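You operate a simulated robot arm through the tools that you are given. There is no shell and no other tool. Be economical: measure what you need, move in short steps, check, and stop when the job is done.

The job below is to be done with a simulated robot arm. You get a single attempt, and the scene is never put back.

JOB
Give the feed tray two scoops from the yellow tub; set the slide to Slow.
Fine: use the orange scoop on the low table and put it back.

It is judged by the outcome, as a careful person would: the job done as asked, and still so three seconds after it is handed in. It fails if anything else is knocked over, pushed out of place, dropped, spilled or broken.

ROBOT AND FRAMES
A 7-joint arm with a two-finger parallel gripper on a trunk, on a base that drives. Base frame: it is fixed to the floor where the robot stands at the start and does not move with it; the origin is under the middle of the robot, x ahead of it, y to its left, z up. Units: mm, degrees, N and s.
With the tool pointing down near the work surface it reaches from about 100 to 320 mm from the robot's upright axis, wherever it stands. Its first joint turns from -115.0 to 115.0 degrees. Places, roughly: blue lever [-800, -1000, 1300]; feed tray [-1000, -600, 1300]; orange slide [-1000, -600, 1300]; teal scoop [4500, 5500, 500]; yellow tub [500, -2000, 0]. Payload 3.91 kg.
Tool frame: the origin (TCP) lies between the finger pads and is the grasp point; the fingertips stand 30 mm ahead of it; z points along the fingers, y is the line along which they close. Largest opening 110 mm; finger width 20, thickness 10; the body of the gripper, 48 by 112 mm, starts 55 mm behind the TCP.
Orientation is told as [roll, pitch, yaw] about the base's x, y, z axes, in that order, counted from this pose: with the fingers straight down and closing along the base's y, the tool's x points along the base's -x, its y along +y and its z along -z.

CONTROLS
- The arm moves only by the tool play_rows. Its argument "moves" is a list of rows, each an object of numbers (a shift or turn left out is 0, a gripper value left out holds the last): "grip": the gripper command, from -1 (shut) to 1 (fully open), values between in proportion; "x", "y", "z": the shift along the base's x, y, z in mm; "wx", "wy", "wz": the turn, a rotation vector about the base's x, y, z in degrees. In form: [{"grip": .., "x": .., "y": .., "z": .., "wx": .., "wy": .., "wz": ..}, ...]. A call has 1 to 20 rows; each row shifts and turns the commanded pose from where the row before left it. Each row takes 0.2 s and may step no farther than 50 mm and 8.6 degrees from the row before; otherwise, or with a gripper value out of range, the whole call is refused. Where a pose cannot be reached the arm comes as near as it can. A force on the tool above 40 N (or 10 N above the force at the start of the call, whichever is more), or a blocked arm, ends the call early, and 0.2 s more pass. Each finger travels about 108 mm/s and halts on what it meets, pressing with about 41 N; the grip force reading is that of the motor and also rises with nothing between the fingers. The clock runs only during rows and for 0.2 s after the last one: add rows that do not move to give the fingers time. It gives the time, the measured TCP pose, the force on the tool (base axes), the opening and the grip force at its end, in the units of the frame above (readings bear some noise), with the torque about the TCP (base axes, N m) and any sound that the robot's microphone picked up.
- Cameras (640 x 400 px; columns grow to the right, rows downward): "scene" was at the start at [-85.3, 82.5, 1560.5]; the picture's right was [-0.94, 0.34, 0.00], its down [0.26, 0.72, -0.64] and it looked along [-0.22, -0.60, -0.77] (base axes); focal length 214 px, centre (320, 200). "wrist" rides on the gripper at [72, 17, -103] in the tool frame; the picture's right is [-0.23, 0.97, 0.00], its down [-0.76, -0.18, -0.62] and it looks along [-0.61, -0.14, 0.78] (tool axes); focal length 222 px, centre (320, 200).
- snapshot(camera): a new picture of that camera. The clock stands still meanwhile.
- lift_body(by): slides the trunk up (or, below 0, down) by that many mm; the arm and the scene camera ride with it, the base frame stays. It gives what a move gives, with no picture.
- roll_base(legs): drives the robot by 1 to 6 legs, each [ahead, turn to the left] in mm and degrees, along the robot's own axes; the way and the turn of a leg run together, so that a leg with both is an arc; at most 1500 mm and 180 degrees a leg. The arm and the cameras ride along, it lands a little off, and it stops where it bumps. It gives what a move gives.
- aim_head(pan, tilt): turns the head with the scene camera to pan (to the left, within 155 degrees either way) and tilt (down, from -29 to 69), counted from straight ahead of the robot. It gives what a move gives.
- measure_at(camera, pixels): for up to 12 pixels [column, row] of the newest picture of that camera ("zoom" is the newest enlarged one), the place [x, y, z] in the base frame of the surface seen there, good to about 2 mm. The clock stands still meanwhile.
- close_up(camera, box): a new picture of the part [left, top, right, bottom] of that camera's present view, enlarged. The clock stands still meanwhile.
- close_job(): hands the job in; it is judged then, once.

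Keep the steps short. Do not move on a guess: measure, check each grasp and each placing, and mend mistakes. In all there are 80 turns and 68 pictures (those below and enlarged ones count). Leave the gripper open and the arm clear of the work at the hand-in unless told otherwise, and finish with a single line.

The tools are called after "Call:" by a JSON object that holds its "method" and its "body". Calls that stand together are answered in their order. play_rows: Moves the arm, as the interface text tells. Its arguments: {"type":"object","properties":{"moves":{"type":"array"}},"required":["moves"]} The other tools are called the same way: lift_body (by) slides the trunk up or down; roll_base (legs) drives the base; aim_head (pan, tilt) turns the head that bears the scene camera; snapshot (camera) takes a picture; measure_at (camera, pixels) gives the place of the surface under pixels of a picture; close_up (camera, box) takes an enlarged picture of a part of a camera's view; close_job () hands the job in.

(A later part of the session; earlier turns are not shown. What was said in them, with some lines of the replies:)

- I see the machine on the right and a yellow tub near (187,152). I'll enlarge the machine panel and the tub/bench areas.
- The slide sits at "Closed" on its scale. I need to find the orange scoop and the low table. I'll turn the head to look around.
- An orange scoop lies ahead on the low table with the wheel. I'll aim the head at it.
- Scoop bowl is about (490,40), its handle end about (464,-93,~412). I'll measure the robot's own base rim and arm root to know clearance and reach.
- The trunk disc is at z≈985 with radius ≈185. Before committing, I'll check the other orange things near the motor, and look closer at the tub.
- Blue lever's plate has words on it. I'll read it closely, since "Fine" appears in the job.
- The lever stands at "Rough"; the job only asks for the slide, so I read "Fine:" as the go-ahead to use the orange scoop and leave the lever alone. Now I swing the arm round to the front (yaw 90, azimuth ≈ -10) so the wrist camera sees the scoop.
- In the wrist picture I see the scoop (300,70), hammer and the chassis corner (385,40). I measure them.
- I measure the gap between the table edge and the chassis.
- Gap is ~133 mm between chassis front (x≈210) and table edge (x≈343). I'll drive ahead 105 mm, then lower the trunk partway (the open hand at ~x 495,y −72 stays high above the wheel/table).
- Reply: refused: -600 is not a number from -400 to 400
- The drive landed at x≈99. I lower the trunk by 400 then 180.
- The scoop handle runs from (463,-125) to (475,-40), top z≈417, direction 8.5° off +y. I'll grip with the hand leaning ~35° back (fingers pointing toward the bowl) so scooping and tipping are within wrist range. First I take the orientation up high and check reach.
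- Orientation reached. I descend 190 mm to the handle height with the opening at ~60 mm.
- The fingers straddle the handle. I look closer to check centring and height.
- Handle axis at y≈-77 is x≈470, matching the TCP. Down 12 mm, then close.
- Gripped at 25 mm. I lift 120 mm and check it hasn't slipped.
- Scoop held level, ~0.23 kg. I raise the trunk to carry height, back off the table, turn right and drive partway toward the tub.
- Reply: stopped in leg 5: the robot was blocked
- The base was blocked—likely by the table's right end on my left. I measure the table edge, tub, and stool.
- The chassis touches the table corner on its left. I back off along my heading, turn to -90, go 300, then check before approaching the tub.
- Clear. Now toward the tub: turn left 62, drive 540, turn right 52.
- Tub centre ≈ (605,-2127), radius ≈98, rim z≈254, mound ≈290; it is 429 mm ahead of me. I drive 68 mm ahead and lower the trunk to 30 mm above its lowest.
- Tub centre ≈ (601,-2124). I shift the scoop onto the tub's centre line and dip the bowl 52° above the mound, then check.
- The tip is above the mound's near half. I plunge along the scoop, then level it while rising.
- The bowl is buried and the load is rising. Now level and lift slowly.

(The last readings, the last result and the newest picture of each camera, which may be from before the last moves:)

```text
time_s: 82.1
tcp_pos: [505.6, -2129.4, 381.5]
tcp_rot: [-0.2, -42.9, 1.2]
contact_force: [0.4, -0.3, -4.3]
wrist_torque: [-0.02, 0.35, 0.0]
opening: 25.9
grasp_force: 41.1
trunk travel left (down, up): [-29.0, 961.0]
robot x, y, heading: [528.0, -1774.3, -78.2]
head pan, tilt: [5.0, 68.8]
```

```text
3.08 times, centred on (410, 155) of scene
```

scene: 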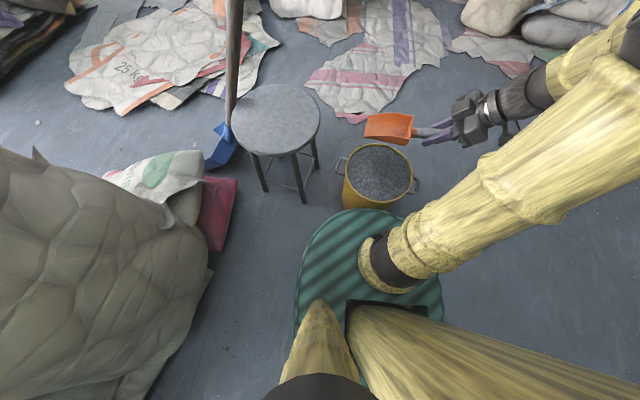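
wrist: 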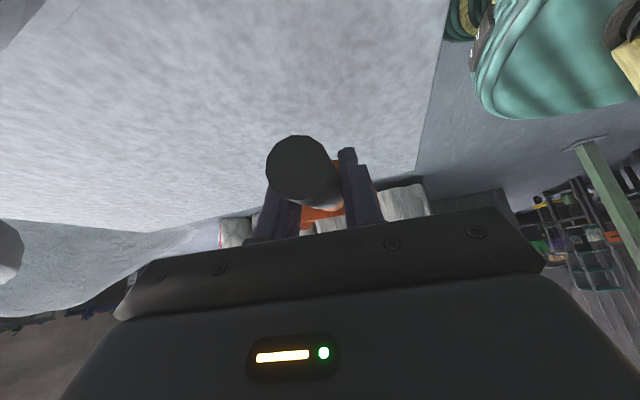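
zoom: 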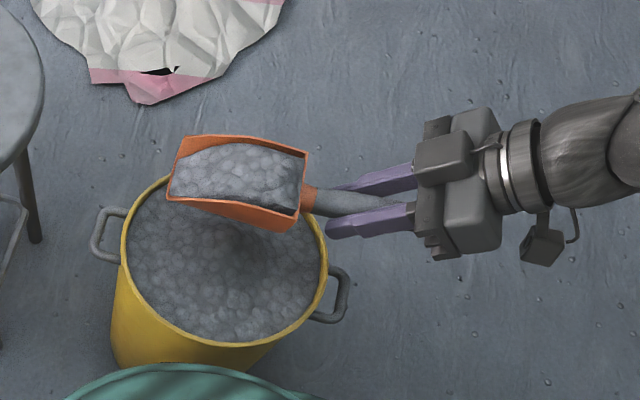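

A full, level scoop and no spill seen. I raise the trunk, back away from the tub, and drive around the table corner toward the machine.

Call:
{"method": "lift_body", "body": {"by": 400}}

Call:
{"method": "roll_base", "body": {"legs": [[-135, 0], [0, -112], [500, 0], [0, -53], [650, 0]]}}

Call:
{"method": "lift_body", "body": {"by": 330}}

Call:
{"method": "aim_head", "body": {"pan": 40, "tilt": 35}}

Call:
{"method": "snapshot", "body": {"camera": "scene"}}

```text
time_s: 85.9
tcp_pos: [504.5, -2129.2, 779.4]
tcp_rot: [-0.2, -42.9, 1.2]
contact_force: [-1.2, 0.2, -4.1]
wrist_torque: [-0.01, 0.34, -0.01]
opening: 25.6
grasp_force: 40.8
trunk travel left (down, up): [-429.0, 561.0]
robot x, y, heading: [530.9, -1772.0, -77.9]
head pan, tilt: [5.0, 68.8]
```

```text
time_s: 104.4
tcp_pos: [-364.3, -618.2, 780.3]
tcp_rot: [-0.1, -42.9, -163.6]
contact_force: [-0.7, -1.1, -3.6]
wrist_torque: [0.11, -0.3, 0.02]
opening: 25.5
grasp_force: 41.6
trunk travel left (down, up): [-429.0, 561.0]
robot x, y, heading: [-294.3, -967.8, 117.0]
head pan, tilt: [5.0, 68.8]
```

```text
time_s: 107.7
tcp_pos: [-364.6, -618.3, 1109.8]
tcp_rot: [-0.2, -42.9, -163.6]
contact_force: [-0.1, -0.1, -4.5]
wrist_torque: [0.08, -0.34, 0.0]
opening: 25.5
grasp_force: 41.2
trunk travel left (down, up): [-759.0, 231.0]
robot x, y, heading: [-293.2, -969.9, 117.1]
head pan, tilt: [5.0, 68.8]
```

```text
time_s: 108.7
tcp_pos: [-364.9, -619.4, 1110.5]
tcp_rot: [-0.2, -42.9, -163.5]
contact_force: [-0.7, 0.3, -3.3]
wrist_torque: [0.1, -0.3, 0.0]
opening: 25.8
grasp_force: 41.2
trunk travel left (down, up): [-759.0, 231.0]
robot x, y, heading: [-294.9, -962.6, 116.9]
head pan, tilt: [40.0, 35.0]
```

```text
29 pictures are left
```

scene: 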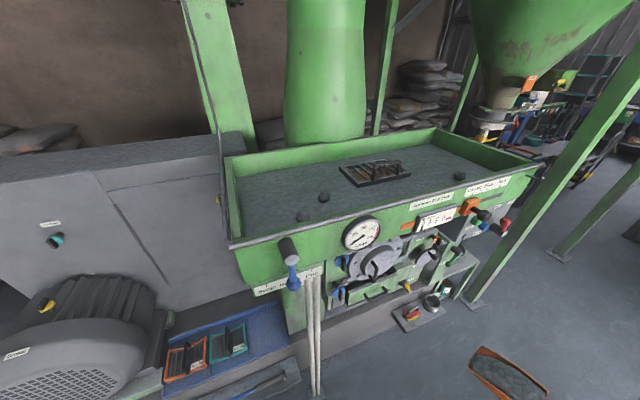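

I now see the feed tray with its grate. I measure tray floor, rims, knob, and lower ledge.

Call:
{"method": "measure_at", "body": {"camera": "scene", "pixels": [[230, 247], [500, 178], [438, 130], [230, 162], [330, 190], [440, 165], [375, 172], [475, 206], [320, 235], [290, 255], [430, 320], [320, 390]]}}

Call:
{"method": "close_up", "body": {"camera": "scene", "box": [330, 120, 550, 330]}}

```text
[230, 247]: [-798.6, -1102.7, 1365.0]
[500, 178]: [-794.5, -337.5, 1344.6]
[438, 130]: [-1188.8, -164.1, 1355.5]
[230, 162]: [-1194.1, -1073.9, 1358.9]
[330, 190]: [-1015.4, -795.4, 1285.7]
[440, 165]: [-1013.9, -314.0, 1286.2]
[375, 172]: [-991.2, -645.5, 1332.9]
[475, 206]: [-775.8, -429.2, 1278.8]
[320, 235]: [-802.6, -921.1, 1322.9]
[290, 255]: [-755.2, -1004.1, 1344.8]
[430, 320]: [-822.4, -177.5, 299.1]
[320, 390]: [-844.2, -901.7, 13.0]
```

```text
1.90 times, centred on (440, 225) of scene
```

zoom: 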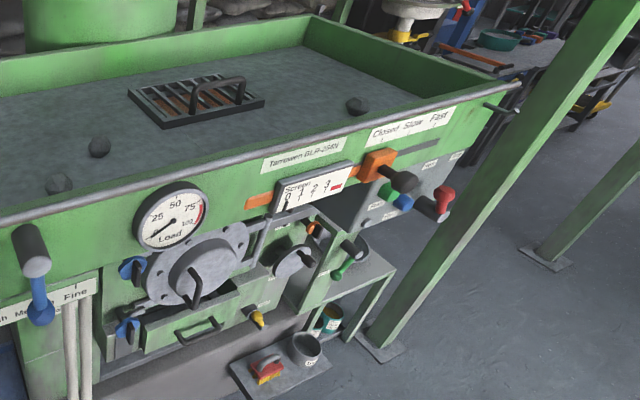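

Tray floor z≈1286, rims z≈1360, front rim x≈-798. I raise trunk and arm so the scoop clears the rim, then drive to face the machine.

Call:
{"method": "lift_body", "body": {"by": 205}}

Call:
{"method": "play_rows", "body": {"moves": [{"z": 25}, {"z": 35}, {"z": 35}, {"z": 35}, {"z": 35}, {"z": 20}, {}]}}

Call:
{"method": "roll_base", "body": {"legs": [[0, 19.5], [277, 0], [0, 43.5]]}}

Call:
{"method": "aim_head", "body": {"pan": 0, "tilt": 55}}

Call:
{"method": "snapshot", "body": {"camera": "scene"}}

```text
time_s: 110.9
tcp_pos: [-365.1, -617.8, 1315.7]
tcp_rot: [-0.2, -42.9, -163.6]
contact_force: [0.4, 0.3, -4.2]
wrist_torque: [0.09, -0.32, -0.02]
opening: 25.7
grasp_force: 41.4
trunk travel left (down, up): [-964.0, 26.0]
robot x, y, heading: [-292.9, -967.8, 117.1]
head pan, tilt: [40.0, 35.0]
```

```text
time_s: 112.5
tcp_pos: [-362.2, -620.8, 1501.2]
tcp_rot: [-0.2, -42.9, -163.6]
contact_force: [-0.9, 0.3, -4.2]
wrist_torque: [0.07, -0.29, -0.01]
opening: 25.5
grasp_force: 40.8
trunk travel left (down, up): [-964.0, 26.0]
robot x, y, heading: [-294.8, -966.0, 117.3]
head pan, tilt: [40.0, 35.0]
```

```text
time_s: 119.0
tcp_pos: [-845.1, -671.2, 1500.0]
tcp_rot: [-0.2, -42.9, -101.1]
contact_force: [-0.1, -0.1, -3.7]
wrist_torque: [0.31, -0.04, 0.02]
opening: 25.8
grasp_force: 40.8
trunk travel left (down, up): [-964.0, 26.0]
robot x, y, heading: [-503.8, -773.0, 179.7]
head pan, tilt: [40.0, 35.0]
```

```text
time_s: 120.0
tcp_pos: [-844.2, -671.7, 1501.4]
tcp_rot: [-0.2, -42.8, -101.2]
contact_force: [0.0, 0.0, -3.4]
wrist_torque: [0.33, -0.07, -0.02]
opening: 25.6
grasp_force: 41.0
trunk travel left (down, up): [-964.0, 26.0]
robot x, y, heading: [-500.6, -769.1, 179.5]
head pan, tilt: [0.0, 55.0]
```

```text
27 pictures are left
```

scene: 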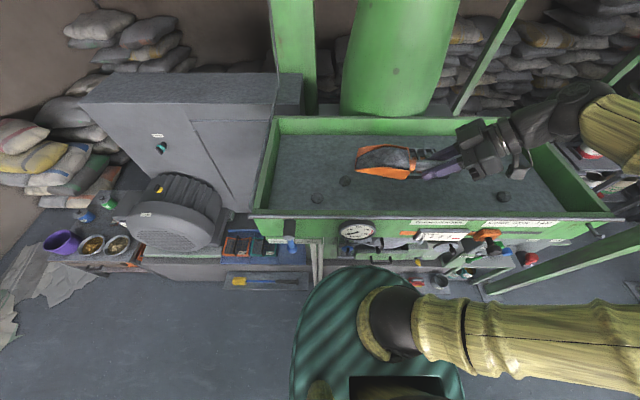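

The scoop is over the tray. I move 40 mm further in, then tip the bowl by 80°, low over the tray floor.

Call:
{"method": "play_rows", "body": {"moves": [{"x": -20, "z": -5}, {"x": -20, "z": -5}, {"wx": 7.84, "wy": -1.52}, {"wx": 7.84, "wy": -1.52}, {"wx": 7.84, "wy": -1.52}, {"wx": 7.84, "wy": -1.52}, {"wx": 7.84, "wy": -1.52}, {"wx": 7.84, "wy": -1.52}, {"wx": 7.84, "wy": -1.52}, {"wx": 7.84, "wy": -1.52}, {"wx": 7.84, "wy": -1.52}, {"wx": 7.84, "wy": -1.52}, {}, {}, {}]}}

Call:
{"method": "snapshot", "body": {"camera": "scene"}}

```text
time_s: 123.2
tcp_pos: [-885.6, -671.1, 1491.2]
tcp_rot: [-0.5, 36.9, -101.1]
contact_force: [-0.1, 0.6, -2.0]
wrist_torque: [0.02, 0.02, -0.01]
opening: 25.3
grasp_force: 41.3
trunk travel left (down, up): [-964.0, 26.0]
robot x, y, heading: [-505.5, -770.8, 179.9]
head pan, tilt: [0.0, 55.0]
```

```text
26 pictures are left
```

scene: 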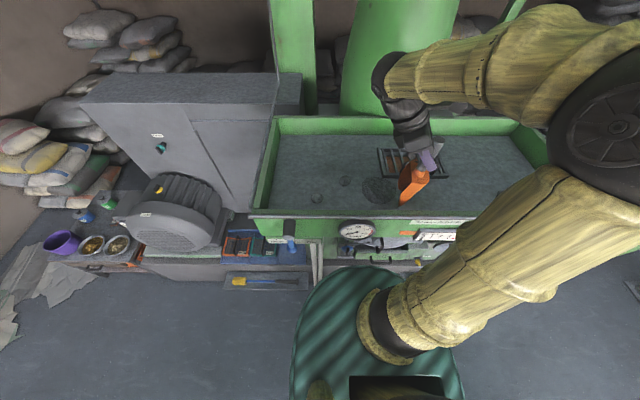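

Emptied (force back to 2 N) and a heap shows in the tray at (378,188). I level the scoop again, withdraw, and retrace toward the tub.

Call:
{"method": "play_rows", "body": {"moves": [{"wx": -7.84, "wy": 1.52}, {"wx": -7.84, "wy": 1.52}, {"wx": -7.84, "wy": 1.52}, {"wx": -7.84, "wy": 1.52}, {"wx": -7.84, "wy": 1.52}, {"wx": -7.84, "wy": 1.52}, {"wx": -7.84, "wy": 1.52}, {"wx": -7.84, "wy": 1.52}, {"wx": -7.84, "wy": 1.52}, {"x": 20, "z": 5}, {"x": 20, "z": 5}, {}]}}

Call:
{"method": "roll_base", "body": {"legs": [[0, -43.5], [-277, 0], [0, -19.5]]}}

Call:
{"method": "play_rows", "body": {"moves": [{"z": -45}, {"z": -45}, {"z": -45}, {"z": -50}, {}]}}

Call:
{"method": "lift_body", "body": {"by": -400}}

Call:
{"method": "roll_base", "body": {"legs": [[-650, 0], [0, 53], [-500, 0], [0, 112]]}}

```text
time_s: 125.8
tcp_pos: [-844.6, -670.3, 1500.6]
tcp_rot: [-0.3, -35.0, -101.2]
contact_force: [-0.1, 0.2, -1.7]
wrist_torque: [0.14, -0.01, -0.01]
opening: 25.4
grasp_force: 40.9
trunk travel left (down, up): [-964.0, 26.0]
robot x, y, heading: [-502.4, -769.7, 179.4]
head pan, tilt: [0.0, 55.0]
```

```text
time_s: 132.4
tcp_pos: [-365.7, -616.6, 1499.8]
tcp_rot: [-0.3, -35.0, -165.1]
contact_force: [-0.6, 0.6, -1.6]
wrist_torque: [0.08, -0.16, 0.0]
opening: 25.3
grasp_force: 41.4
trunk travel left (down, up): [-964.0, 26.0]
robot x, y, heading: [-303.8, -964.1, 115.6]
head pan, tilt: [0.0, 55.0]
```

```text
time_s: 133.6
tcp_pos: [-365.2, -618.1, 1312.6]
tcp_rot: [-0.3, -34.9, -165.1]
contact_force: [-0.5, -0.3, -0.6]
wrist_torque: [0.05, -0.17, 0.01]
opening: 25.0
grasp_force: 40.9
trunk travel left (down, up): [-964.0, 26.0]
robot x, y, heading: [-305.0, -968.5, 115.7]
head pan, tilt: [0.0, 55.0]
```

```text
time_s: 137.4
tcp_pos: [-364.7, -618.3, 911.7]
tcp_rot: [-0.3, -34.9, -165.1]
contact_force: [0.7, 0.3, -2.0]
wrist_torque: [0.05, -0.2, -0.02]
opening: 25.1
grasp_force: 41.2
trunk travel left (down, up): [-564.0, 426.0]
robot x, y, heading: [-305.9, -966.1, 115.7]
head pan, tilt: [0.0, 55.0]
```

```text
time_s: 154.6
tcp_pos: [411.3, -1972.9, 912.2]
tcp_rot: [-0.3, -35.0, -1.8]
contact_force: [0.1, 0.1, -1.3]
wrist_torque: [0.01, 0.15, 0.01]
opening: 25.1
grasp_force: 40.8
trunk travel left (down, up): [-564.0, 426.0]
robot x, y, heading: [451.2, -1622.0, -80.8]
head pan, tilt: [0.0, 55.0]
```

I'm 73 mm off to the right of the needed line; I sidestep: turn 40 left, 114 ahead, turn back, then 74 ahead.

Call:
{"method": "roll_base", "body": {"legs": [[0, 40], [114, 0], [0, -39], [72, 0]]}}

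Call:
{"method": "aim_head", "body": {"pan": 5, "tilt": 68.8}}

Call:
{"method": "lift_body", "body": {"by": -400}}

Call:
{"method": "snapshot", "body": {"camera": "scene"}}

```text
time_s: 161.8
tcp_pos: [505.0, -2118.4, 913.2]
tcp_rot: [-0.3, -34.8, -2.3]
contact_force: [1.0, 0.3, -1.8]
wrist_torque: [0.01, 0.18, 0.0]
opening: 25.2
grasp_force: 41.0
trunk travel left (down, up): [-564.0, 426.0]
robot x, y, heading: [549.7, -1766.5, -81.3]
head pan, tilt: [0.0, 55.0]
```

```text
time_s: 162.6
tcp_pos: [505.3, -2117.8, 911.9]
tcp_rot: [-0.3, -34.9, -2.4]
contact_force: [0.0, -0.4, -1.9]
wrist_torque: [0.03, 0.16, 0.02]
opening: 25.1
grasp_force: 41.2
trunk travel left (down, up): [-564.0, 426.0]
robot x, y, heading: [546.1, -1770.3, -81.5]
head pan, tilt: [5.0, 68.8]
```

```text
time_s: 166.4
tcp_pos: [505.5, -2118.1, 513.1]
tcp_rot: [-0.4, -34.9, -2.3]
contact_force: [0.1, -0.9, -1.4]
wrist_torque: [-0.02, 0.15, 0.0]
opening: 25.0
grasp_force: 41.2
trunk travel left (down, up): [-164.0, 826.0]
robot x, y, heading: [551.6, -1771.4, -81.3]
head pan, tilt: [5.0, 68.8]
```

```text
25 pictures are left
```

scene: 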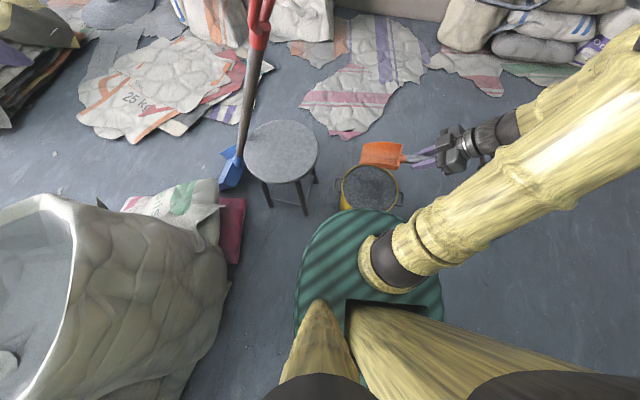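

Call:
{"method": "measure_at", "body": {"camera": "scene", "pixels": [[368, 166], [342, 186], [397, 190], [369, 185], [385, 185], [355, 185], [369, 200], [369, 175], [362, 160], [382, 160]]}}

Call:
{"method": "play_rows", "body": {"moves": [{"z": 45}, {"z": 40}, {}]}}

Call:
{"method": "lift_body", "body": {"by": -135}}

```text
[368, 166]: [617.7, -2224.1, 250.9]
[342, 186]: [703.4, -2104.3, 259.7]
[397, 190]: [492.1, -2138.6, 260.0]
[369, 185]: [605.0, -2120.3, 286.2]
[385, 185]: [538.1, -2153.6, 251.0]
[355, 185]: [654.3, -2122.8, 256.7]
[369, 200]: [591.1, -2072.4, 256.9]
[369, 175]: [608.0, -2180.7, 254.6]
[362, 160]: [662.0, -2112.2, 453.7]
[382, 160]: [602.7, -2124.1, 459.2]
```

```text
time_s: 167.2
tcp_pos: [502.2, -2118.7, 599.4]
tcp_rot: [-0.2, -35.0, -2.1]
contact_force: [0.7, 0.0, -1.9]
wrist_torque: [0.02, 0.16, 0.01]
opening: 25.2
grasp_force: 41.1
trunk travel left (down, up): [-164.0, 826.0]
robot x, y, heading: [546.5, -1770.0, -81.3]
head pan, tilt: [5.0, 68.8]
```

```text
time_s: 168.8
tcp_pos: [502.9, -2118.2, 462.7]
tcp_rot: [-0.3, -34.8, -2.3]
contact_force: [0.2, -0.2, -1.5]
wrist_torque: [-0.01, 0.13, -0.03]
opening: 25.2
grasp_force: 40.9
trunk travel left (down, up): [-29.0, 961.0]
robot x, y, heading: [549.5, -1769.5, -81.3]
head pan, tilt: [5.0, 68.8]
```

Tub unchanged in place. Same dip, plunge, level and lift as before.

Call:
{"method": "play_rows", "body": {"moves": [{"x": 5, "y": -1}, {"wx": 0.28, "wy": 7.43}, {"wx": 0.28, "wy": 7.43}, {"wx": 0.28, "wy": 7.43}, {"wx": 0.28, "wy": 7.43}, {"wx": 0.28, "wy": 7.43}, {"wx": 0.28, "wy": 7.43}, {"wx": 0.28, "wy": 7.43}, {}, {"x": 4.6, "z": -18}, {"x": 4.6, "z": -18}, {"x": 4.6, "z": -18}, {"x": 4.6, "z": -18}, {"x": 4.6, "z": -18}, {"x": 4.6, "z": -18}, {"x": 4.6, "z": -17}, {}]}}

Call:
{"method": "play_rows", "body": {"moves": [{"x": -9.2, "z": -7, "wx": -0.28, "wy": -7.5}, {"x": -8.2, "z": -8.5, "wx": -0.28, "wy": -7.5}, {"x": -7, "z": -6, "wx": -0.28, "wy": -7.5}, {"x": -5.6, "z": -5.4, "wx": -0.28, "wy": -7.5}, {"x": -4, "z": -6.4, "wx": -0.28, "wy": -7.5}, {"x": -2.4, "z": -5.2, "wx": -0.28, "wy": -7.5}, {"x": -0.5, "z": -6, "wx": -0.28, "wy": -7.5}, {"x": 1.3, "z": -4, "wx": -0.28, "wy": -7.5}, {}, {"z": 15}, {"z": 20}, {"z": 25}, {"z": 30}, {}]}}

Call:
{"method": "close_up", "body": {"camera": "scene", "box": [320, 90, 480, 220]}}

```text
time_s: 172.4
tcp_pos: [540.4, -2118.5, 340.2]
tcp_rot: [-0.4, 17.1, -2.1]
contact_force: [0.2, 0.7, -3.9]
wrist_torque: [0.0, 0.08, 0.02]
opening: 25.5
grasp_force: 40.3
trunk travel left (down, up): [-29.0, 961.0]
robot x, y, heading: [547.5, -1768.5, -81.5]
head pan, tilt: [5.0, 68.8]
```

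```text
time_s: 175.4
tcp_pos: [504.5, -2119.4, 379.0]
tcp_rot: [-0.3, -43.0, -2.3]
contact_force: [0.9, 0.0, -4.5]
wrist_torque: [0.03, 0.37, 0.01]
opening: 25.8
grasp_force: 41.4
trunk travel left (down, up): [-29.0, 961.0]
robot x, y, heading: [548.7, -1767.4, -81.4]
head pan, tilt: [5.0, 68.8]
```

```text
3.08 times, centred on (400, 155) of scene
```

zoom: 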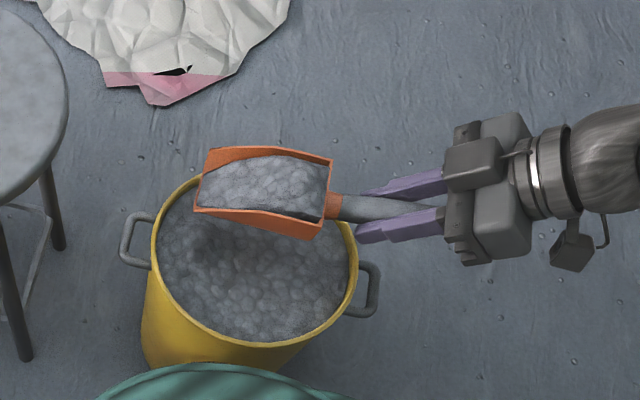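

Second full scoop. Carrying it back the same way.

Call:
{"method": "lift_body", "body": {"by": 400}}

Call:
{"method": "roll_base", "body": {"legs": [[-135, 0], [0, -108.5], [520, 0], [0, -53], [650, 0]]}}

Call:
{"method": "lift_body", "body": {"by": 330}}

Call:
{"method": "lift_body", "body": {"by": 205}}

Call:
{"method": "play_rows", "body": {"moves": [{"z": 25}, {"z": 35}, {"z": 35}, {"z": 35}, {"z": 35}, {"z": 20}, {}]}}

```text
time_s: 179.3
tcp_pos: [503.9, -2119.0, 779.4]
tcp_rot: [-0.2, -42.9, -2.3]
contact_force: [-0.2, -0.3, -4.0]
wrist_torque: [-0.02, 0.31, -0.02]
opening: 25.7
grasp_force: 40.7
trunk travel left (down, up): [-429.0, 561.0]
robot x, y, heading: [550.6, -1769.7, -81.7]
head pan, tilt: [5.0, 68.8]
```

```text
time_s: 197.6
tcp_pos: [-376.1, -615.1, 778.0]
tcp_rot: [-0.2, -42.9, -162.7]
contact_force: [0.5, 0.0, -3.9]
wrist_torque: [0.08, -0.29, 0.03]
opening: 25.5
grasp_force: 41.5
trunk travel left (down, up): [-429.0, 561.0]
robot x, y, heading: [-303.6, -960.7, 118.3]
head pan, tilt: [5.0, 68.8]
```

```text
time_s: 200.8
tcp_pos: [-376.0, -615.1, 1109.6]
tcp_rot: [-0.2, -42.9, -162.7]
contact_force: [-0.7, 0.3, -3.1]
wrist_torque: [0.12, -0.33, 0.03]
opening: 25.7
grasp_force: 41.0
trunk travel left (down, up): [-759.0, 231.0]
robot x, y, heading: [-300.6, -957.7, 118.0]
head pan, tilt: [5.0, 68.8]
```

```text
time_s: 203.1
tcp_pos: [-375.8, -614.9, 1314.7]
tcp_rot: [-0.2, -42.9, -162.8]
contact_force: [0.2, 0.4, -3.5]
wrist_torque: [0.1, -0.33, -0.02]
opening: 25.9
grasp_force: 41.7
trunk travel left (down, up): [-964.0, 26.0]
robot x, y, heading: [-304.1, -958.8, 118.2]
head pan, tilt: [5.0, 68.8]
```

```text
time_s: 204.7
tcp_pos: [-372.7, -615.0, 1498.5]
tcp_rot: [-0.2, -42.9, -162.7]
contact_force: [-0.8, -0.2, -4.3]
wrist_torque: [0.08, -0.31, -0.01]
opening: 25.7
grasp_force: 41.3
trunk travel left (down, up): [-964.0, 26.0]
robot x, y, heading: [-302.6, -959.6, 118.4]
head pan, tilt: [5.0, 68.8]
```

Call:
{"method": "roll_base", "body": {"legs": [[0, 18], [272, 0], [0, 44]]}}

Call:
{"method": "aim_head", "body": {"pan": 0, "tilt": 55}}

Call:
{"method": "snapshot", "body": {"camera": "scene"}}

```text
time_s: 211.0
tcp_pos: [-833.2, -672.8, 1498.9]
tcp_rot: [-0.2, -42.9, -101.2]
contact_force: [1.0, -0.8, -3.8]
wrist_torque: [0.28, -0.06, 0.01]
opening: 25.8
grasp_force: 41.0
trunk travel left (down, up): [-964.0, 26.0]
robot x, y, heading: [-496.4, -775.5, 179.5]
head pan, tilt: [5.0, 68.8]
```

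```text
time_s: 211.7
tcp_pos: [-833.4, -672.8, 1498.8]
tcp_rot: [-0.2, -42.8, -101.2]
contact_force: [-0.1, -0.1, -3.9]
wrist_torque: [0.33, -0.06, 0.02]
opening: 25.3
grasp_force: 41.4
trunk travel left (down, up): [-964.0, 26.0]
robot x, y, heading: [-496.4, -773.5, 179.7]
head pan, tilt: [0.0, 55.0]
```

```text
23 pictures are left
```

scene: 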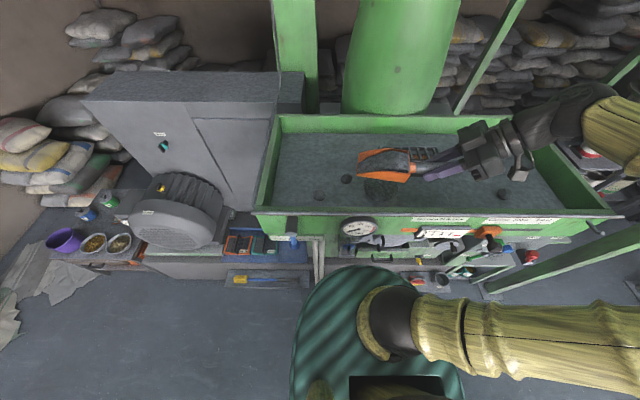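

Over the tray again. In by 55 mm and tip out.

Call:
{"method": "play_rows", "body": {"moves": [{"x": -28, "z": -3}, {"x": -27, "z": -3}, {"wx": 7.84, "wy": -1.52}, {"wx": 7.84, "wy": -1.52}, {"wx": 7.84, "wy": -1.52}, {"wx": 7.84, "wy": -1.52}, {"wx": 7.84, "wy": -1.52}, {"wx": 7.84, "wy": -1.52}, {"wx": 7.84, "wy": -1.52}, {"wx": 7.84, "wy": -1.52}, {"wx": 7.84, "wy": -1.52}, {"wx": 7.84, "wy": -1.52}, {}, {}, {}]}}

Call:
{"method": "snapshot", "body": {"camera": "scene"}}

```text
time_s: 214.9
tcp_pos: [-887.8, -672.2, 1492.1]
tcp_rot: [-0.5, 36.9, -101.1]
contact_force: [0.0, -0.5, -1.6]
wrist_torque: [-0.02, 0.04, 0.01]
opening: 25.3
grasp_force: 40.8
trunk travel left (down, up): [-964.0, 26.0]
robot x, y, heading: [-494.3, -777.2, 179.7]
head pan, tilt: [0.0, 55.0]
```

```text
22 pictures are left
```

scene: 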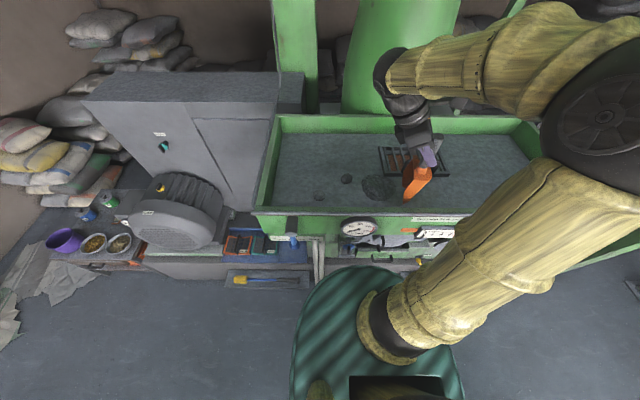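

Both scoops are in the tray. Now I level the scoop, back off, and return to the low table.

Call:
{"method": "play_rows", "body": {"moves": [{"wx": -7.84, "wy": 1.52}, {"wx": -7.84, "wy": 1.52}, {"wx": -7.84, "wy": 1.52}, {"wx": -7.84, "wy": 1.52}, {"wx": -7.84, "wy": 1.52}, {"wx": -7.84, "wy": 1.52}, {"wx": -7.84, "wy": 1.52}, {"wx": -7.84, "wy": 1.52}, {"wx": -7.05, "wy": 1.37}, {"x": 27, "z": 3}, {"x": 28, "z": 3}, {}]}}

Call:
{"method": "roll_base", "body": {"legs": [[-180, 0], [0, -90], [775, 0], [0, -90]]}}

Call:
{"method": "play_rows", "body": {"moves": [{"z": -45}, {"z": -45}, {"z": -45}, {"z": -45}, {}]}}

Call:
{"method": "lift_body", "body": {"by": -400}}

```text
time_s: 217.5
tcp_pos: [-831.3, -672.1, 1496.2]
tcp_rot: [-0.1, -34.2, -101.0]
contact_force: [-0.1, -0.2, -2.0]
wrist_torque: [0.13, -0.08, 0.0]
opening: 25.3
grasp_force: 40.9
trunk travel left (down, up): [-964.0, 26.0]
robot x, y, heading: [-494.9, -777.1, 179.7]
head pan, tilt: [0.0, 55.0]
```

```text
time_s: 234.6
tcp_pos: [22.3, -110.4, 1497.1]
tcp_rot: [-0.3, -34.3, 80.5]
contact_force: [0.4, 0.1, -2.0]
wrist_torque: [-0.19, 0.02, 0.04]
opening: 25.4
grasp_force: 40.4
trunk travel left (down, up): [-964.0, 26.0]
robot x, y, heading: [-316.5, -15.0, 1.2]
head pan, tilt: [0.0, 55.0]
```

```text
time_s: 235.8
tcp_pos: [22.8, -107.7, 1314.9]
tcp_rot: [-0.2, -34.0, 80.7]
contact_force: [0.5, 0.5, -1.5]
wrist_torque: [-0.14, 0.02, -0.01]
opening: 25.6
grasp_force: 40.9
trunk travel left (down, up): [-964.0, 26.0]
robot x, y, heading: [-314.2, -13.5, 1.5]
head pan, tilt: [0.0, 55.0]
```

```text
time_s: 239.6
tcp_pos: [22.6, -108.2, 914.3]
tcp_rot: [-0.3, -34.2, 80.5]
contact_force: [0.4, -0.5, -2.1]
wrist_torque: [-0.12, 0.04, 0.01]
opening: 25.3
grasp_force: 41.3
trunk travel left (down, up): [-564.0, 426.0]
robot x, y, heading: [-318.4, -12.1, 1.8]
head pan, tilt: [0.0, 55.0]
```

Call:
{"method": "roll_base", "body": {"legs": [[420, -1.5]]}}

Call:
{"method": "lift_body", "body": {"by": -400}}

Call:
{"method": "aim_head", "body": {"pan": -5, "tilt": 65}}

Call:
{"method": "snapshot", "body": {"camera": "scene"}}

```text
time_s: 242.6
tcp_pos: [448.9, -106.8, 913.2]
tcp_rot: [-0.1, -34.2, 79.7]
contact_force: [0.1, 0.6, -2.0]
wrist_torque: [-0.12, 0.05, 0.02]
opening: 25.0
grasp_force: 41.2
trunk travel left (down, up): [-564.0, 426.0]
robot x, y, heading: [110.5, -7.6, 0.5]
head pan, tilt: [0.0, 55.0]
```

```text
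time_s: 246.4
tcp_pos: [448.3, -106.4, 514.6]
tcp_rot: [-0.3, -34.3, 79.8]
contact_force: [1.0, 0.2, -2.2]
wrist_torque: [-0.12, 0.02, 0.0]
opening: 25.3
grasp_force: 41.2
trunk travel left (down, up): [-164.0, 826.0]
robot x, y, heading: [108.4, -9.9, 0.5]
head pan, tilt: [0.0, 55.0]
```

```text
time_s: 247.2
tcp_pos: [448.2, -107.0, 514.4]
tcp_rot: [-0.2, -34.2, 79.8]
contact_force: [-0.1, 0.6, -2.3]
wrist_torque: [-0.16, 0.03, -0.04]
opening: 25.4
grasp_force: 41.1
trunk travel left (down, up): [-164.0, 826.0]
robot x, y, heading: [109.2, -6.2, 0.5]
head pan, tilt: [-5.0, 65.0]
```

```text
21 pictures are left
```

scene: 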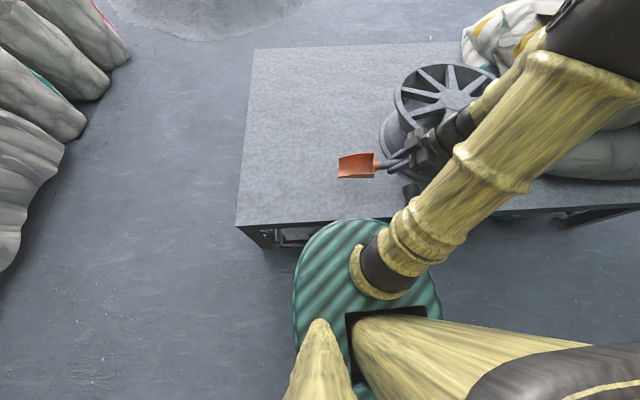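

Call:
{"method": "measure_at", "body": {"camera": "scene", "pixels": [[237, 226], [345, 200], [300, 205]]}}

Call:
{"method": "lift_body", "body": {"by": -65}}

Call:
{"method": "play_rows", "body": {"moves": [{"x": 11, "y": 14, "wz": 0.9, "wx": 0.4}, {"x": 11, "y": 14, "wz": 0.8, "wx": 0.4}, {"z": -10}, {"z": -10}, {"z": -10}, {}]}}

Call:
{"method": "close_up", "body": {"camera": "scene", "box": [320, 130, 430, 200]}}

```text
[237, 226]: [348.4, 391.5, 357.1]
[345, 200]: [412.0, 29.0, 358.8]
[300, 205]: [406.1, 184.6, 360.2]
```

```text
time_s: 248.2
tcp_pos: [448.9, -107.6, 447.5]
tcp_rot: [-0.3, -34.2, 79.7]
contact_force: [0.4, -0.3, -2.4]
wrist_torque: [-0.17, 0.03, -0.04]
opening: 25.6
grasp_force: 40.8
trunk travel left (down, up): [-99.0, 891.0]
robot x, y, heading: [108.2, -7.7, 0.5]
head pan, tilt: [-5.0, 65.0]
```

```text
time_s: 249.6
tcp_pos: [470.4, -80.0, 421.1]
tcp_rot: [-0.1, -34.9, 81.3]
contact_force: [0.4, -2.4, 8.1]
wrist_torque: [1.31, -0.17, -0.08]
opening: 25.2
grasp_force: 40.9
trunk travel left (down, up): [-99.0, 891.0]
robot x, y, heading: [111.7, -5.8, 0.4]
head pan, tilt: [-5.0, 65.0]
```

```text
5.71 times, centred on (375, 165) of scene
```

zoom: 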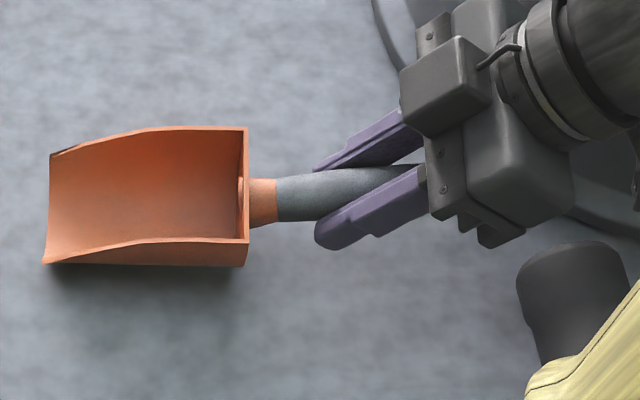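

The tip touches early (torque 1.3 N·m at z 421), so the scoop has drooped ~6° in the grip. I lift a little, tilt the bowl up 6°, and go down gently.

Call:
{"method": "play_rows", "body": {"moves": [{"z": 6}, {"wx": 5.93, "wy": -0.89}, {}, {"z": -5}, {"z": -5}, {"z": -4}, {}]}}

```text
time_s: 251.2
tcp_pos: [467.4, -77.0, 418.4]
tcp_rot: [-1.3, -40.1, 82.0]
contact_force: [0.0, 0.3, -2.1]
wrist_torque: [-0.14, 0.01, 0.03]
opening: 25.3
grasp_force: 41.7
trunk travel left (down, up): [-99.0, 891.0]
robot x, y, heading: [109.6, -10.8, 0.6]
head pan, tilt: [-5.0, 65.0]
```

Call:
{"method": "play_rows", "body": {"moves": [{"z": -4, "x": 1}, {"z": -3, "x": 1}, {"z": -3}, {}]}}

Call:
{"method": "close_up", "body": {"camera": "scene", "box": [320, 130, 430, 200]}}

Call:
{"method": "measure_at", "body": {"camera": "zoom", "pixels": [[50, 158], [45, 260], [145, 195], [220, 200], [240, 240], [240, 130], [285, 195], [310, 190], [80, 290]]}}

```text
time_s: 252.2
tcp_pos: [466.1, -76.0, 406.2]
tcp_rot: [-1.1, -40.4, 82.1]
contact_force: [0.3, -1.1, 0.9]
wrist_torque: [-0.04, 0.03, -0.01]
opening: 25.2
grasp_force: 41.0
trunk travel left (down, up): [-99.0, 891.0]
robot x, y, heading: [107.1, -7.5, 0.4]
head pan, tilt: [-5.0, 65.0]
```

```text
5.71 times, centred on (375, 165) of scene
```

zoom: 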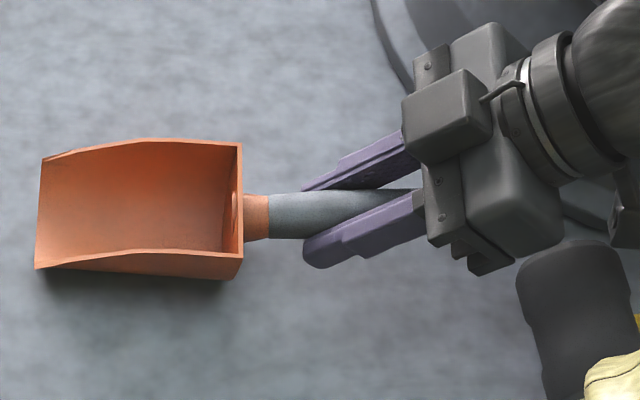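

```text
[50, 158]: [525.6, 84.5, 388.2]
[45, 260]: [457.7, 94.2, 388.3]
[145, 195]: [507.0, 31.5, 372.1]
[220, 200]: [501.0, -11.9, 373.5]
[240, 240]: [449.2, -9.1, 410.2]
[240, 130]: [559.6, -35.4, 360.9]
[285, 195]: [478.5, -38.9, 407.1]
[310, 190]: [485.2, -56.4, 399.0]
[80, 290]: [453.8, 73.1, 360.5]
```

The scoop sits flat (force now slightly upward, handle and rim heights match the original). I release and back out along the fingers.

Call:
{"method": "play_rows", "body": {"moves": [{"z": -1}, {"grip": -0.4}, {"grip": -0.1}, {"grip": 0.1}, {}]}}

Call:
{"method": "play_rows", "body": {"moves": [{"z": 15}, {"z": 25}, {"z": 35}, {"z": 40}, {"z": 40}, {}]}}

Call:
{"method": "snapshot", "body": {"camera": "scene"}}

```text
time_s: 253.4
tcp_pos: [465.4, -75.3, 405.9]
tcp_rot: [-0.8, -40.4, 81.9]
contact_force: [-0.7, -0.2, -0.7]
wrist_torque: [-0.02, -0.01, 0.0]
opening: 60.5
grasp_force: 0.0
trunk travel left (down, up): [-99.0, 891.0]
robot x, y, heading: [107.9, -8.4, 0.5]
head pan, tilt: [-5.0, 65.0]
```

```text
time_s: 254.8
tcp_pos: [472.9, -79.8, 555.6]
tcp_rot: [0.0, -40.9, 81.2]
contact_force: [-0.9, -0.3, 0.1]
wrist_torque: [-0.02, -0.01, 0.0]
opening: 60.4
grasp_force: 0.1
trunk travel left (down, up): [-99.0, 891.0]
robot x, y, heading: [109.5, -8.5, 0.4]
head pan, tilt: [-5.0, 65.0]
```

```text
18 pictures are left
```

scene: 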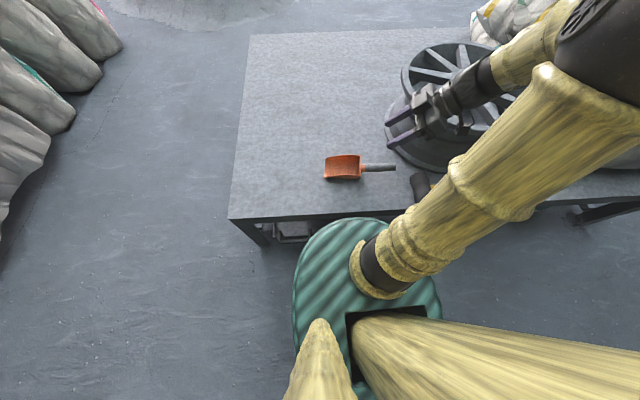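

Scoop is back in place. I raise, back away from the table, then straighten the hand and turn it so the fingers close sideways relative to the robot's front.

Call:
{"method": "lift_body", "body": {"by": 400}}

Call:
{"method": "roll_base", "body": {"legs": [[-420, 0], [0, 180]]}}

Call:
{"method": "play_rows", "body": {"moves": [{"wx": 8.1, "wy": -1.2}, {"wx": 8.1, "wy": -1.2}, {"wx": 8.1, "wy": -1.2}, {"wx": 8.1, "wy": -1.2}, {"wx": 8.1, "wy": -1.2}, {"wz": -7.5}, {"wz": -7.5}, {"wz": -7.5}, {"wz": -7.5}, {"wz": -7.5}, {"wz": -7.5}, {"wz": -7.5}, {"wz": -7.5}, {"wz": -7.5}, {"wz": -7.5}, {"wz": -6.5}, {}]}}

```text
time_s: 258.6
tcp_pos: [474.3, -79.0, 956.7]
tcp_rot: [-0.1, -40.9, 81.3]
contact_force: [-0.5, 0.6, 0.1]
wrist_torque: [0.0, 0.01, -0.01]
opening: 60.4
grasp_force: 0.2
trunk travel left (down, up): [-499.0, 491.0]
robot x, y, heading: [108.7, -6.3, 0.7]
head pan, tilt: [-5.0, 65.0]
```

```text
time_s: 272.5
tcp_pos: [-680.4, 43.6, 955.7]
tcp_rot: [-0.1, -40.9, -96.4]
contact_force: [-0.1, 0.2, -0.4]
wrist_torque: [-0.03, 0.0, -0.04]
opening: 60.3
grasp_force: 0.0
trunk travel left (down, up): [-499.0, 491.0]
robot x, y, heading: [-314.9, -11.0, -177.0]
head pan, tilt: [-5.0, 65.0]
```

```text
time_s: 276.1
tcp_pos: [-680.8, 45.3, 956.3]
tcp_rot: [1.3, 0.0, -178.4]
contact_force: [-0.5, -0.7, 0.1]
wrist_torque: [-0.01, -0.01, 0.0]
opening: 60.6
grasp_force: 0.0
trunk travel left (down, up): [-499.0, 491.0]
robot x, y, heading: [-318.3, -8.7, -176.9]
head pan, tilt: [-5.0, 65.0]
```

Call:
{"method": "roll_base", "body": {"legs": [[0, 87], [470, 0], [0, -90]]}}

Call:
{"method": "lift_body", "body": {"by": 400}}

Call:
{"method": "aim_head", "body": {"pan": 0, "tilt": 45}}

Call:
{"method": "snapshot", "body": {"camera": "scene"}}

Call:
{"method": "snapshot", "body": {"camera": "wrist"}}

```text
time_s: 290.2
tcp_pos: [-692.4, -367.1, 955.6]
tcp_rot: [1.3, 0.1, 174.2]
contact_force: [-0.2, 0.2, 0.0]
wrist_torque: [0.01, 0.02, 0.0]
opening: 60.3
grasp_force: 0.1
trunk travel left (down, up): [-499.0, 491.0]
robot x, y, heading: [-336.7, -470.9, 175.4]
head pan, tilt: [-5.0, 65.0]
```

```text
time_s: 294.0
tcp_pos: [-693.8, -368.6, 1356.1]
tcp_rot: [1.3, 0.0, 174.2]
contact_force: [-0.3, 1.4, 1.5]
wrist_torque: [-0.01, -0.01, -0.01]
opening: 60.5
grasp_force: 0.1
trunk travel left (down, up): [-899.0, 91.0]
robot x, y, heading: [-339.6, -469.3, 175.6]
head pan, tilt: [-5.0, 65.0]
```

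```text
time_s: 294.8
tcp_pos: [-693.1, -368.0, 1355.8]
tcp_rot: [1.2, 0.0, 174.2]
contact_force: [0.3, -0.3, -0.4]
wrist_torque: [0.0, 0.0, 0.0]
opening: 60.6
grasp_force: 0.0
trunk travel left (down, up): [-899.0, 91.0]
robot x, y, heading: [-337.8, -470.4, 175.5]
head pan, tilt: [0.0, 45.0]
```

```text
17 pictures are left
```

scene: 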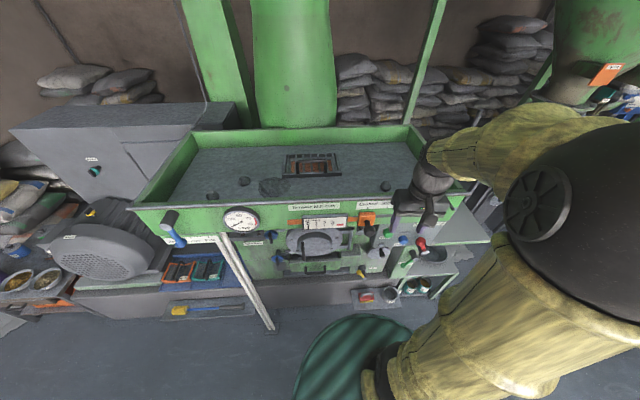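

```text
16 pictures are left
```

wrist: 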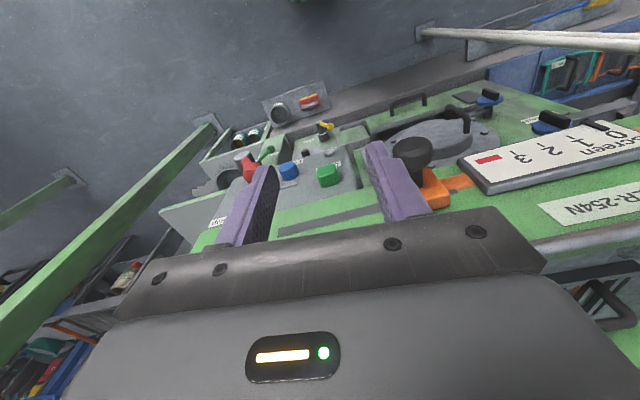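

I see the slide knob at wrist (411,155). I measure it and take a close look at the scale from the scene camera.

Call:
{"method": "measure_at", "body": {"camera": "wrist", "pixels": [[411, 147], [411, 175], [435, 190], [300, 227], [370, 210], [240, 165], [395, 150], [428, 150], [325, 175]]}}

Call:
{"method": "close_up", "body": {"camera": "scene", "box": [335, 185, 465, 265]}}

```text
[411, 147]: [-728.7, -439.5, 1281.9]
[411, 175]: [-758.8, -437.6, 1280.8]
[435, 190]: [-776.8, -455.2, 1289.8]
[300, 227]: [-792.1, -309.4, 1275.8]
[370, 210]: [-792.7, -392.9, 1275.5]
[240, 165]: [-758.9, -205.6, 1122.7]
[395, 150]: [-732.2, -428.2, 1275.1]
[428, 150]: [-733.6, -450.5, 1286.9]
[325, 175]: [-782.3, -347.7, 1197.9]
```

```text
4.92 times, centred on (400, 225) of scene
```

zoom: 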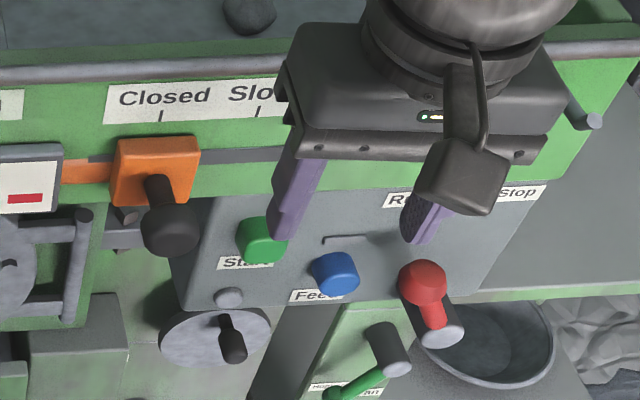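

Call:
{"method": "measure_at", "body": {"camera": "zoom", "pixels": [[161, 117], [260, 112], [118, 165], [198, 165], [155, 145], [170, 230], [150, 235], [192, 235], [155, 180]]}}

```text
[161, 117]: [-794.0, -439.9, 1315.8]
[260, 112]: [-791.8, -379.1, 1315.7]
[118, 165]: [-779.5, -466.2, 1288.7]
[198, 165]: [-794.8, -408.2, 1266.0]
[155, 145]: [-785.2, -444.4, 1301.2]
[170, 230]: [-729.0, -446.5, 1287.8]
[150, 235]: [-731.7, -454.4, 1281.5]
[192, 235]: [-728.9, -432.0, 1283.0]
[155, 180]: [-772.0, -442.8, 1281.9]
```

Knob centre y≈-441 lines up with Closed (-440); Slow is at y≈-379, so it must move +61 mm. I check the Start button clearance and move forward 45 mm.

Call:
{"method": "measure_at", "body": {"camera": "zoom", "pixels": [[262, 222], [262, 240], [240, 235], [335, 262], [425, 275]]}}

Call:
{"method": "roll_base", "body": {"legs": [[45, 0]]}}

Call:
{"method": "play_rows", "body": {"moves": [{"y": -25, "wz": 5.8}, {"y": -25}, {"y": -20}, {}]}}

```text
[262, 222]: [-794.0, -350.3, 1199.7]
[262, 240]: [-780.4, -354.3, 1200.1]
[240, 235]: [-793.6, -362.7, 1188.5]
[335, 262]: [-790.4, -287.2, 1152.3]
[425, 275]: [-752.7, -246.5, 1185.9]
```

```text
time_s: 295.8
tcp_pos: [-740.8, -362.4, 1356.7]
tcp_rot: [1.3, 0.1, 174.0]
contact_force: [-0.5, 0.2, 0.1]
wrist_torque: [-0.01, 0.0, 0.01]
opening: 60.6
grasp_force: 0.0
trunk travel left (down, up): [-899.0, 91.0]
robot x, y, heading: [-381.1, -466.2, 175.4]
head pan, tilt: [0.0, 45.0]
```

```text
time_s: 296.8
tcp_pos: [-738.8, -433.9, 1357.2]
tcp_rot: [1.3, 0.1, 180.0]
contact_force: [-0.7, 0.4, 0.7]
wrist_torque: [-0.05, -0.04, 0.01]
opening: 60.4
grasp_force: 0.1
trunk travel left (down, up): [-899.0, 91.0]
robot x, y, heading: [-384.6, -465.3, 175.7]
head pan, tilt: [0.0, 45.0]
```

Start button is at z≈1200, well clear. I lower the fingers over the knob and look.

Call:
{"method": "play_rows", "body": {"moves": [{"y": -7, "z": -25}, {"z": -25}, {"z": -20}, {}]}}

Call:
{"method": "snapshot", "body": {"camera": "wrist"}}

```text
time_s: 297.8
tcp_pos: [-739.7, -441.5, 1286.4]
tcp_rot: [1.3, 0.0, 179.9]
contact_force: [-0.4, -0.5, 0.7]
wrist_torque: [-0.01, 0.01, 0.01]
opening: 60.5
grasp_force: 0.0
trunk travel left (down, up): [-899.0, 91.0]
robot x, y, heading: [-378.8, -467.1, 175.2]
head pan, tilt: [0.0, 45.0]
```

```text
14 pictures are left
```

wrist: 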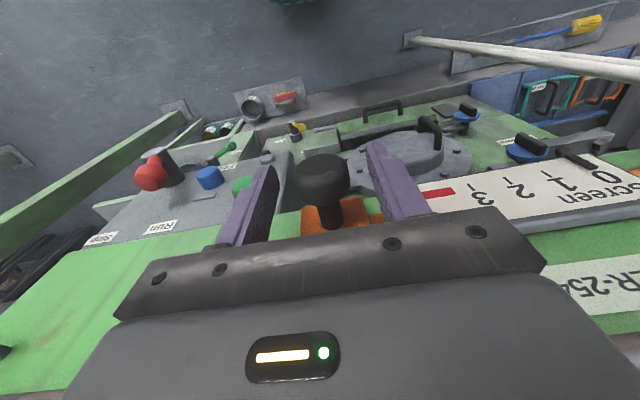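

The knob stands centred between the fingers. I close on it.

Call:
{"method": "play_rows", "body": {"moves": [{"grip": -0.4}, {"grip": -0.8}, {"grip": -0.8}, {}]}}

```text
time_s: 298.8
tcp_pos: [-740.3, -442.6, 1286.8]
tcp_rot: [1.3, 0.0, 179.9]
contact_force: [-0.7, -1.1, -4.9]
wrist_torque: [-0.09, 0.11, 0.06]
opening: 33.6
grasp_force: 44.9
trunk travel left (down, up): [-899.0, 91.0]
robot x, y, heading: [-384.6, -460.9, 175.3]
head pan, tilt: [0.0, 45.0]
```

Gripped at 34 mm. I slide it +y in small steps, 61 mm in total.

Call:
{"method": "play_rows", "body": {"moves": [{"y": 10}, {"y": 10}, {"y": 12}, {"y": 12}, {"y": 10}, {"y": 7}, {}]}}

Call:
{"method": "close_up", "body": {"camera": "scene", "box": [335, 185, 465, 265]}}

```text
time_s: 300.4
tcp_pos: [-739.5, -381.6, 1285.1]
tcp_rot: [1.4, 0.3, 179.9]
contact_force: [-1.4, -2.6, -32.3]
wrist_torque: [-0.07, 0.33, 0.04]
opening: 33.5
grasp_force: 45.2
trunk travel left (down, up): [-899.0, 91.0]
robot x, y, heading: [-385.6, -467.3, 175.3]
head pan, tilt: [0.0, 45.0]
```

```text
4.92 times, centred on (400, 225) of scene
```

zoom: 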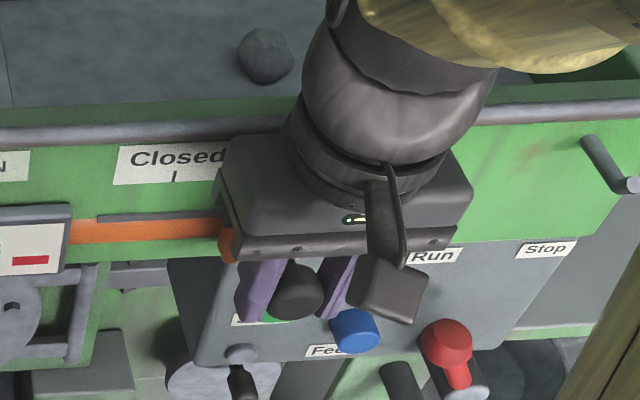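

The slide moved. I release, lift clear, step the arm back, and check the block against the Slow tick.

Call:
{"method": "play_rows", "body": {"moves": [{"grip": -0.2}, {"grip": 0.1}, {}, {"z": 30}, {"z": 40}, {"x": 30, "z": 20}, {"x": 40, "y": 10}, {"x": 40, "y": 40}, {"y": 45}, {"y": 45}, {}]}}

Call:
{"method": "close_up", "body": {"camera": "scene", "box": [335, 185, 465, 265]}}

```text
refused: row 8 steps farther than a row can; nothing moved
```

```text
4.92 times, centred on (400, 225) of scene
```

zoom: 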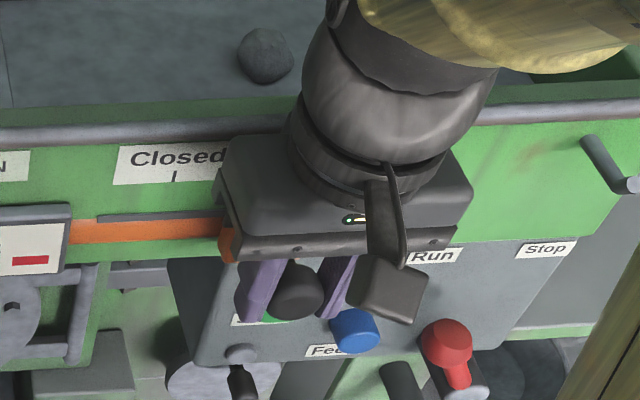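

One row was too long; I redo it with shorter steps.

Call:
{"method": "play_rows", "body": {"moves": [{"grip": -0.2}, {"grip": 0.1}, {}, {"z": 30}, {"z": 40}, {"x": 30, "z": 20}, {"x": 40, "y": 10}, {"x": 20, "y": 40}, {"y": 45}, {"y": 45}, {}]}}

Call:
{"method": "close_up", "body": {"camera": "scene", "box": [335, 185, 465, 265]}}

```text
time_s: 302.8
tcp_pos: [-647.4, -241.4, 1374.2]
tcp_rot: [1.4, 0.0, 179.9]
contact_force: [-0.8, -0.2, -0.3]
wrist_torque: [-0.02, 0.02, -0.04]
opening: 60.6
grasp_force: 0.1
trunk travel left (down, up): [-899.0, 91.0]
robot x, y, heading: [-381.8, -467.3, 175.0]
head pan, tilt: [0.0, 45.0]
```

```text
4.92 times, centred on (400, 225) of scene
```

zoom: 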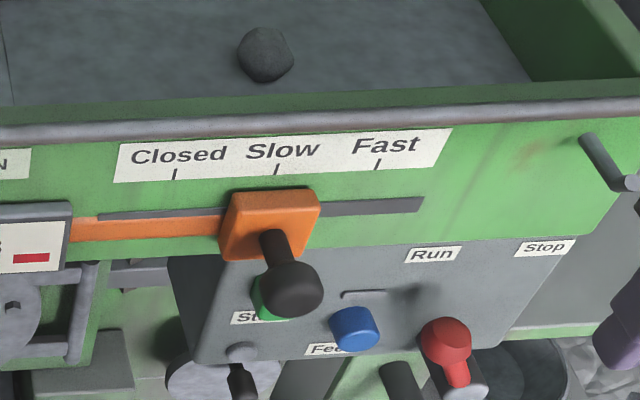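

Call:
{"method": "measure_at", "body": {"camera": "zoom", "pixels": [[276, 170], [175, 174], [376, 164], [222, 230], [316, 222], [268, 205], [264, 294], [320, 290], [292, 285]]}}

Call:
{"method": "close_up", "body": {"camera": "scene", "box": [120, 120, 460, 330]}}

```text
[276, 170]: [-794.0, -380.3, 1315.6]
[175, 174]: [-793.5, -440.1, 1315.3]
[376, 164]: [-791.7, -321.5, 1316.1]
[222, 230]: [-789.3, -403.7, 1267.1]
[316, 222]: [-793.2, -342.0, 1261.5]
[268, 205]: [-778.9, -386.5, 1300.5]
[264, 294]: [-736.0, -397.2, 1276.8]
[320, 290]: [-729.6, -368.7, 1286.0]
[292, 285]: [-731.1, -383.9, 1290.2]
```

```text
1.88 times, centred on (290, 225) of scene
```

zoom: 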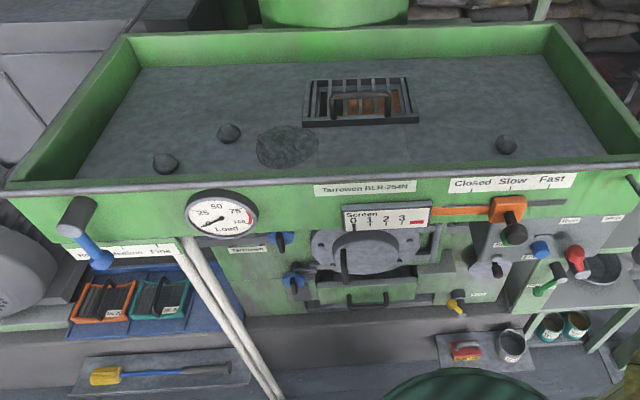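

The knob is now at y≈-383, with the same small offset from the Slow tick (-380) as it first had from Closed. The heap is in the tray and nothing around it is disturbed. I open the hand fully and back off.

Call:
{"method": "roll_base", "body": {"legs": [[-150, 0]]}}

Call:
{"method": "play_rows", "body": {"moves": [{"grip": 1}, {}, {}, {}]}}

Call:
{"method": "snapshot", "body": {"camera": "scene"}}

```text
time_s: 304.3
tcp_pos: [-495.9, -252.2, 1374.8]
tcp_rot: [1.3, -0.1, 180.0]
contact_force: [-0.5, -0.5, 0.6]
wrist_torque: [-0.02, 0.0, -0.02]
opening: 60.4
grasp_force: 0.1
trunk travel left (down, up): [-899.0, 91.0]
robot x, y, heading: [-232.7, -478.5, 175.6]
head pan, tilt: [0.0, 45.0]
```

```text
time_s: 305.3
tcp_pos: [-496.2, -252.5, 1373.6]
tcp_rot: [1.2, 0.1, 180.0]
contact_force: [0.6, -0.6, -0.3]
wrist_torque: [0.01, 0.0, 0.03]
opening: 110.0
grasp_force: 0.0
trunk travel left (down, up): [-899.0, 91.0]
robot x, y, heading: [-231.4, -476.1, 175.5]
head pan, tilt: [0.0, 45.0]
```

```text
9 pictures are left
```

scene: 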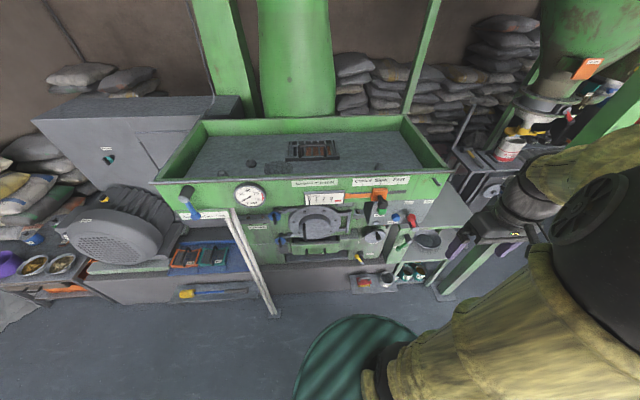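

All is in order: gripper open, arm clear. I hand in the job.

Call:
{"method": "close_job", "body": {}}

```text
The job is handed in.
```

The feed tray has two scoops from the yellow tub, the slide is on Slow, and the orange scoop is back on the low table; I read "Fine" as your go-ahead, so the blue lever stays on Rough, and the base bumped that table's corner once on the way to the tub.
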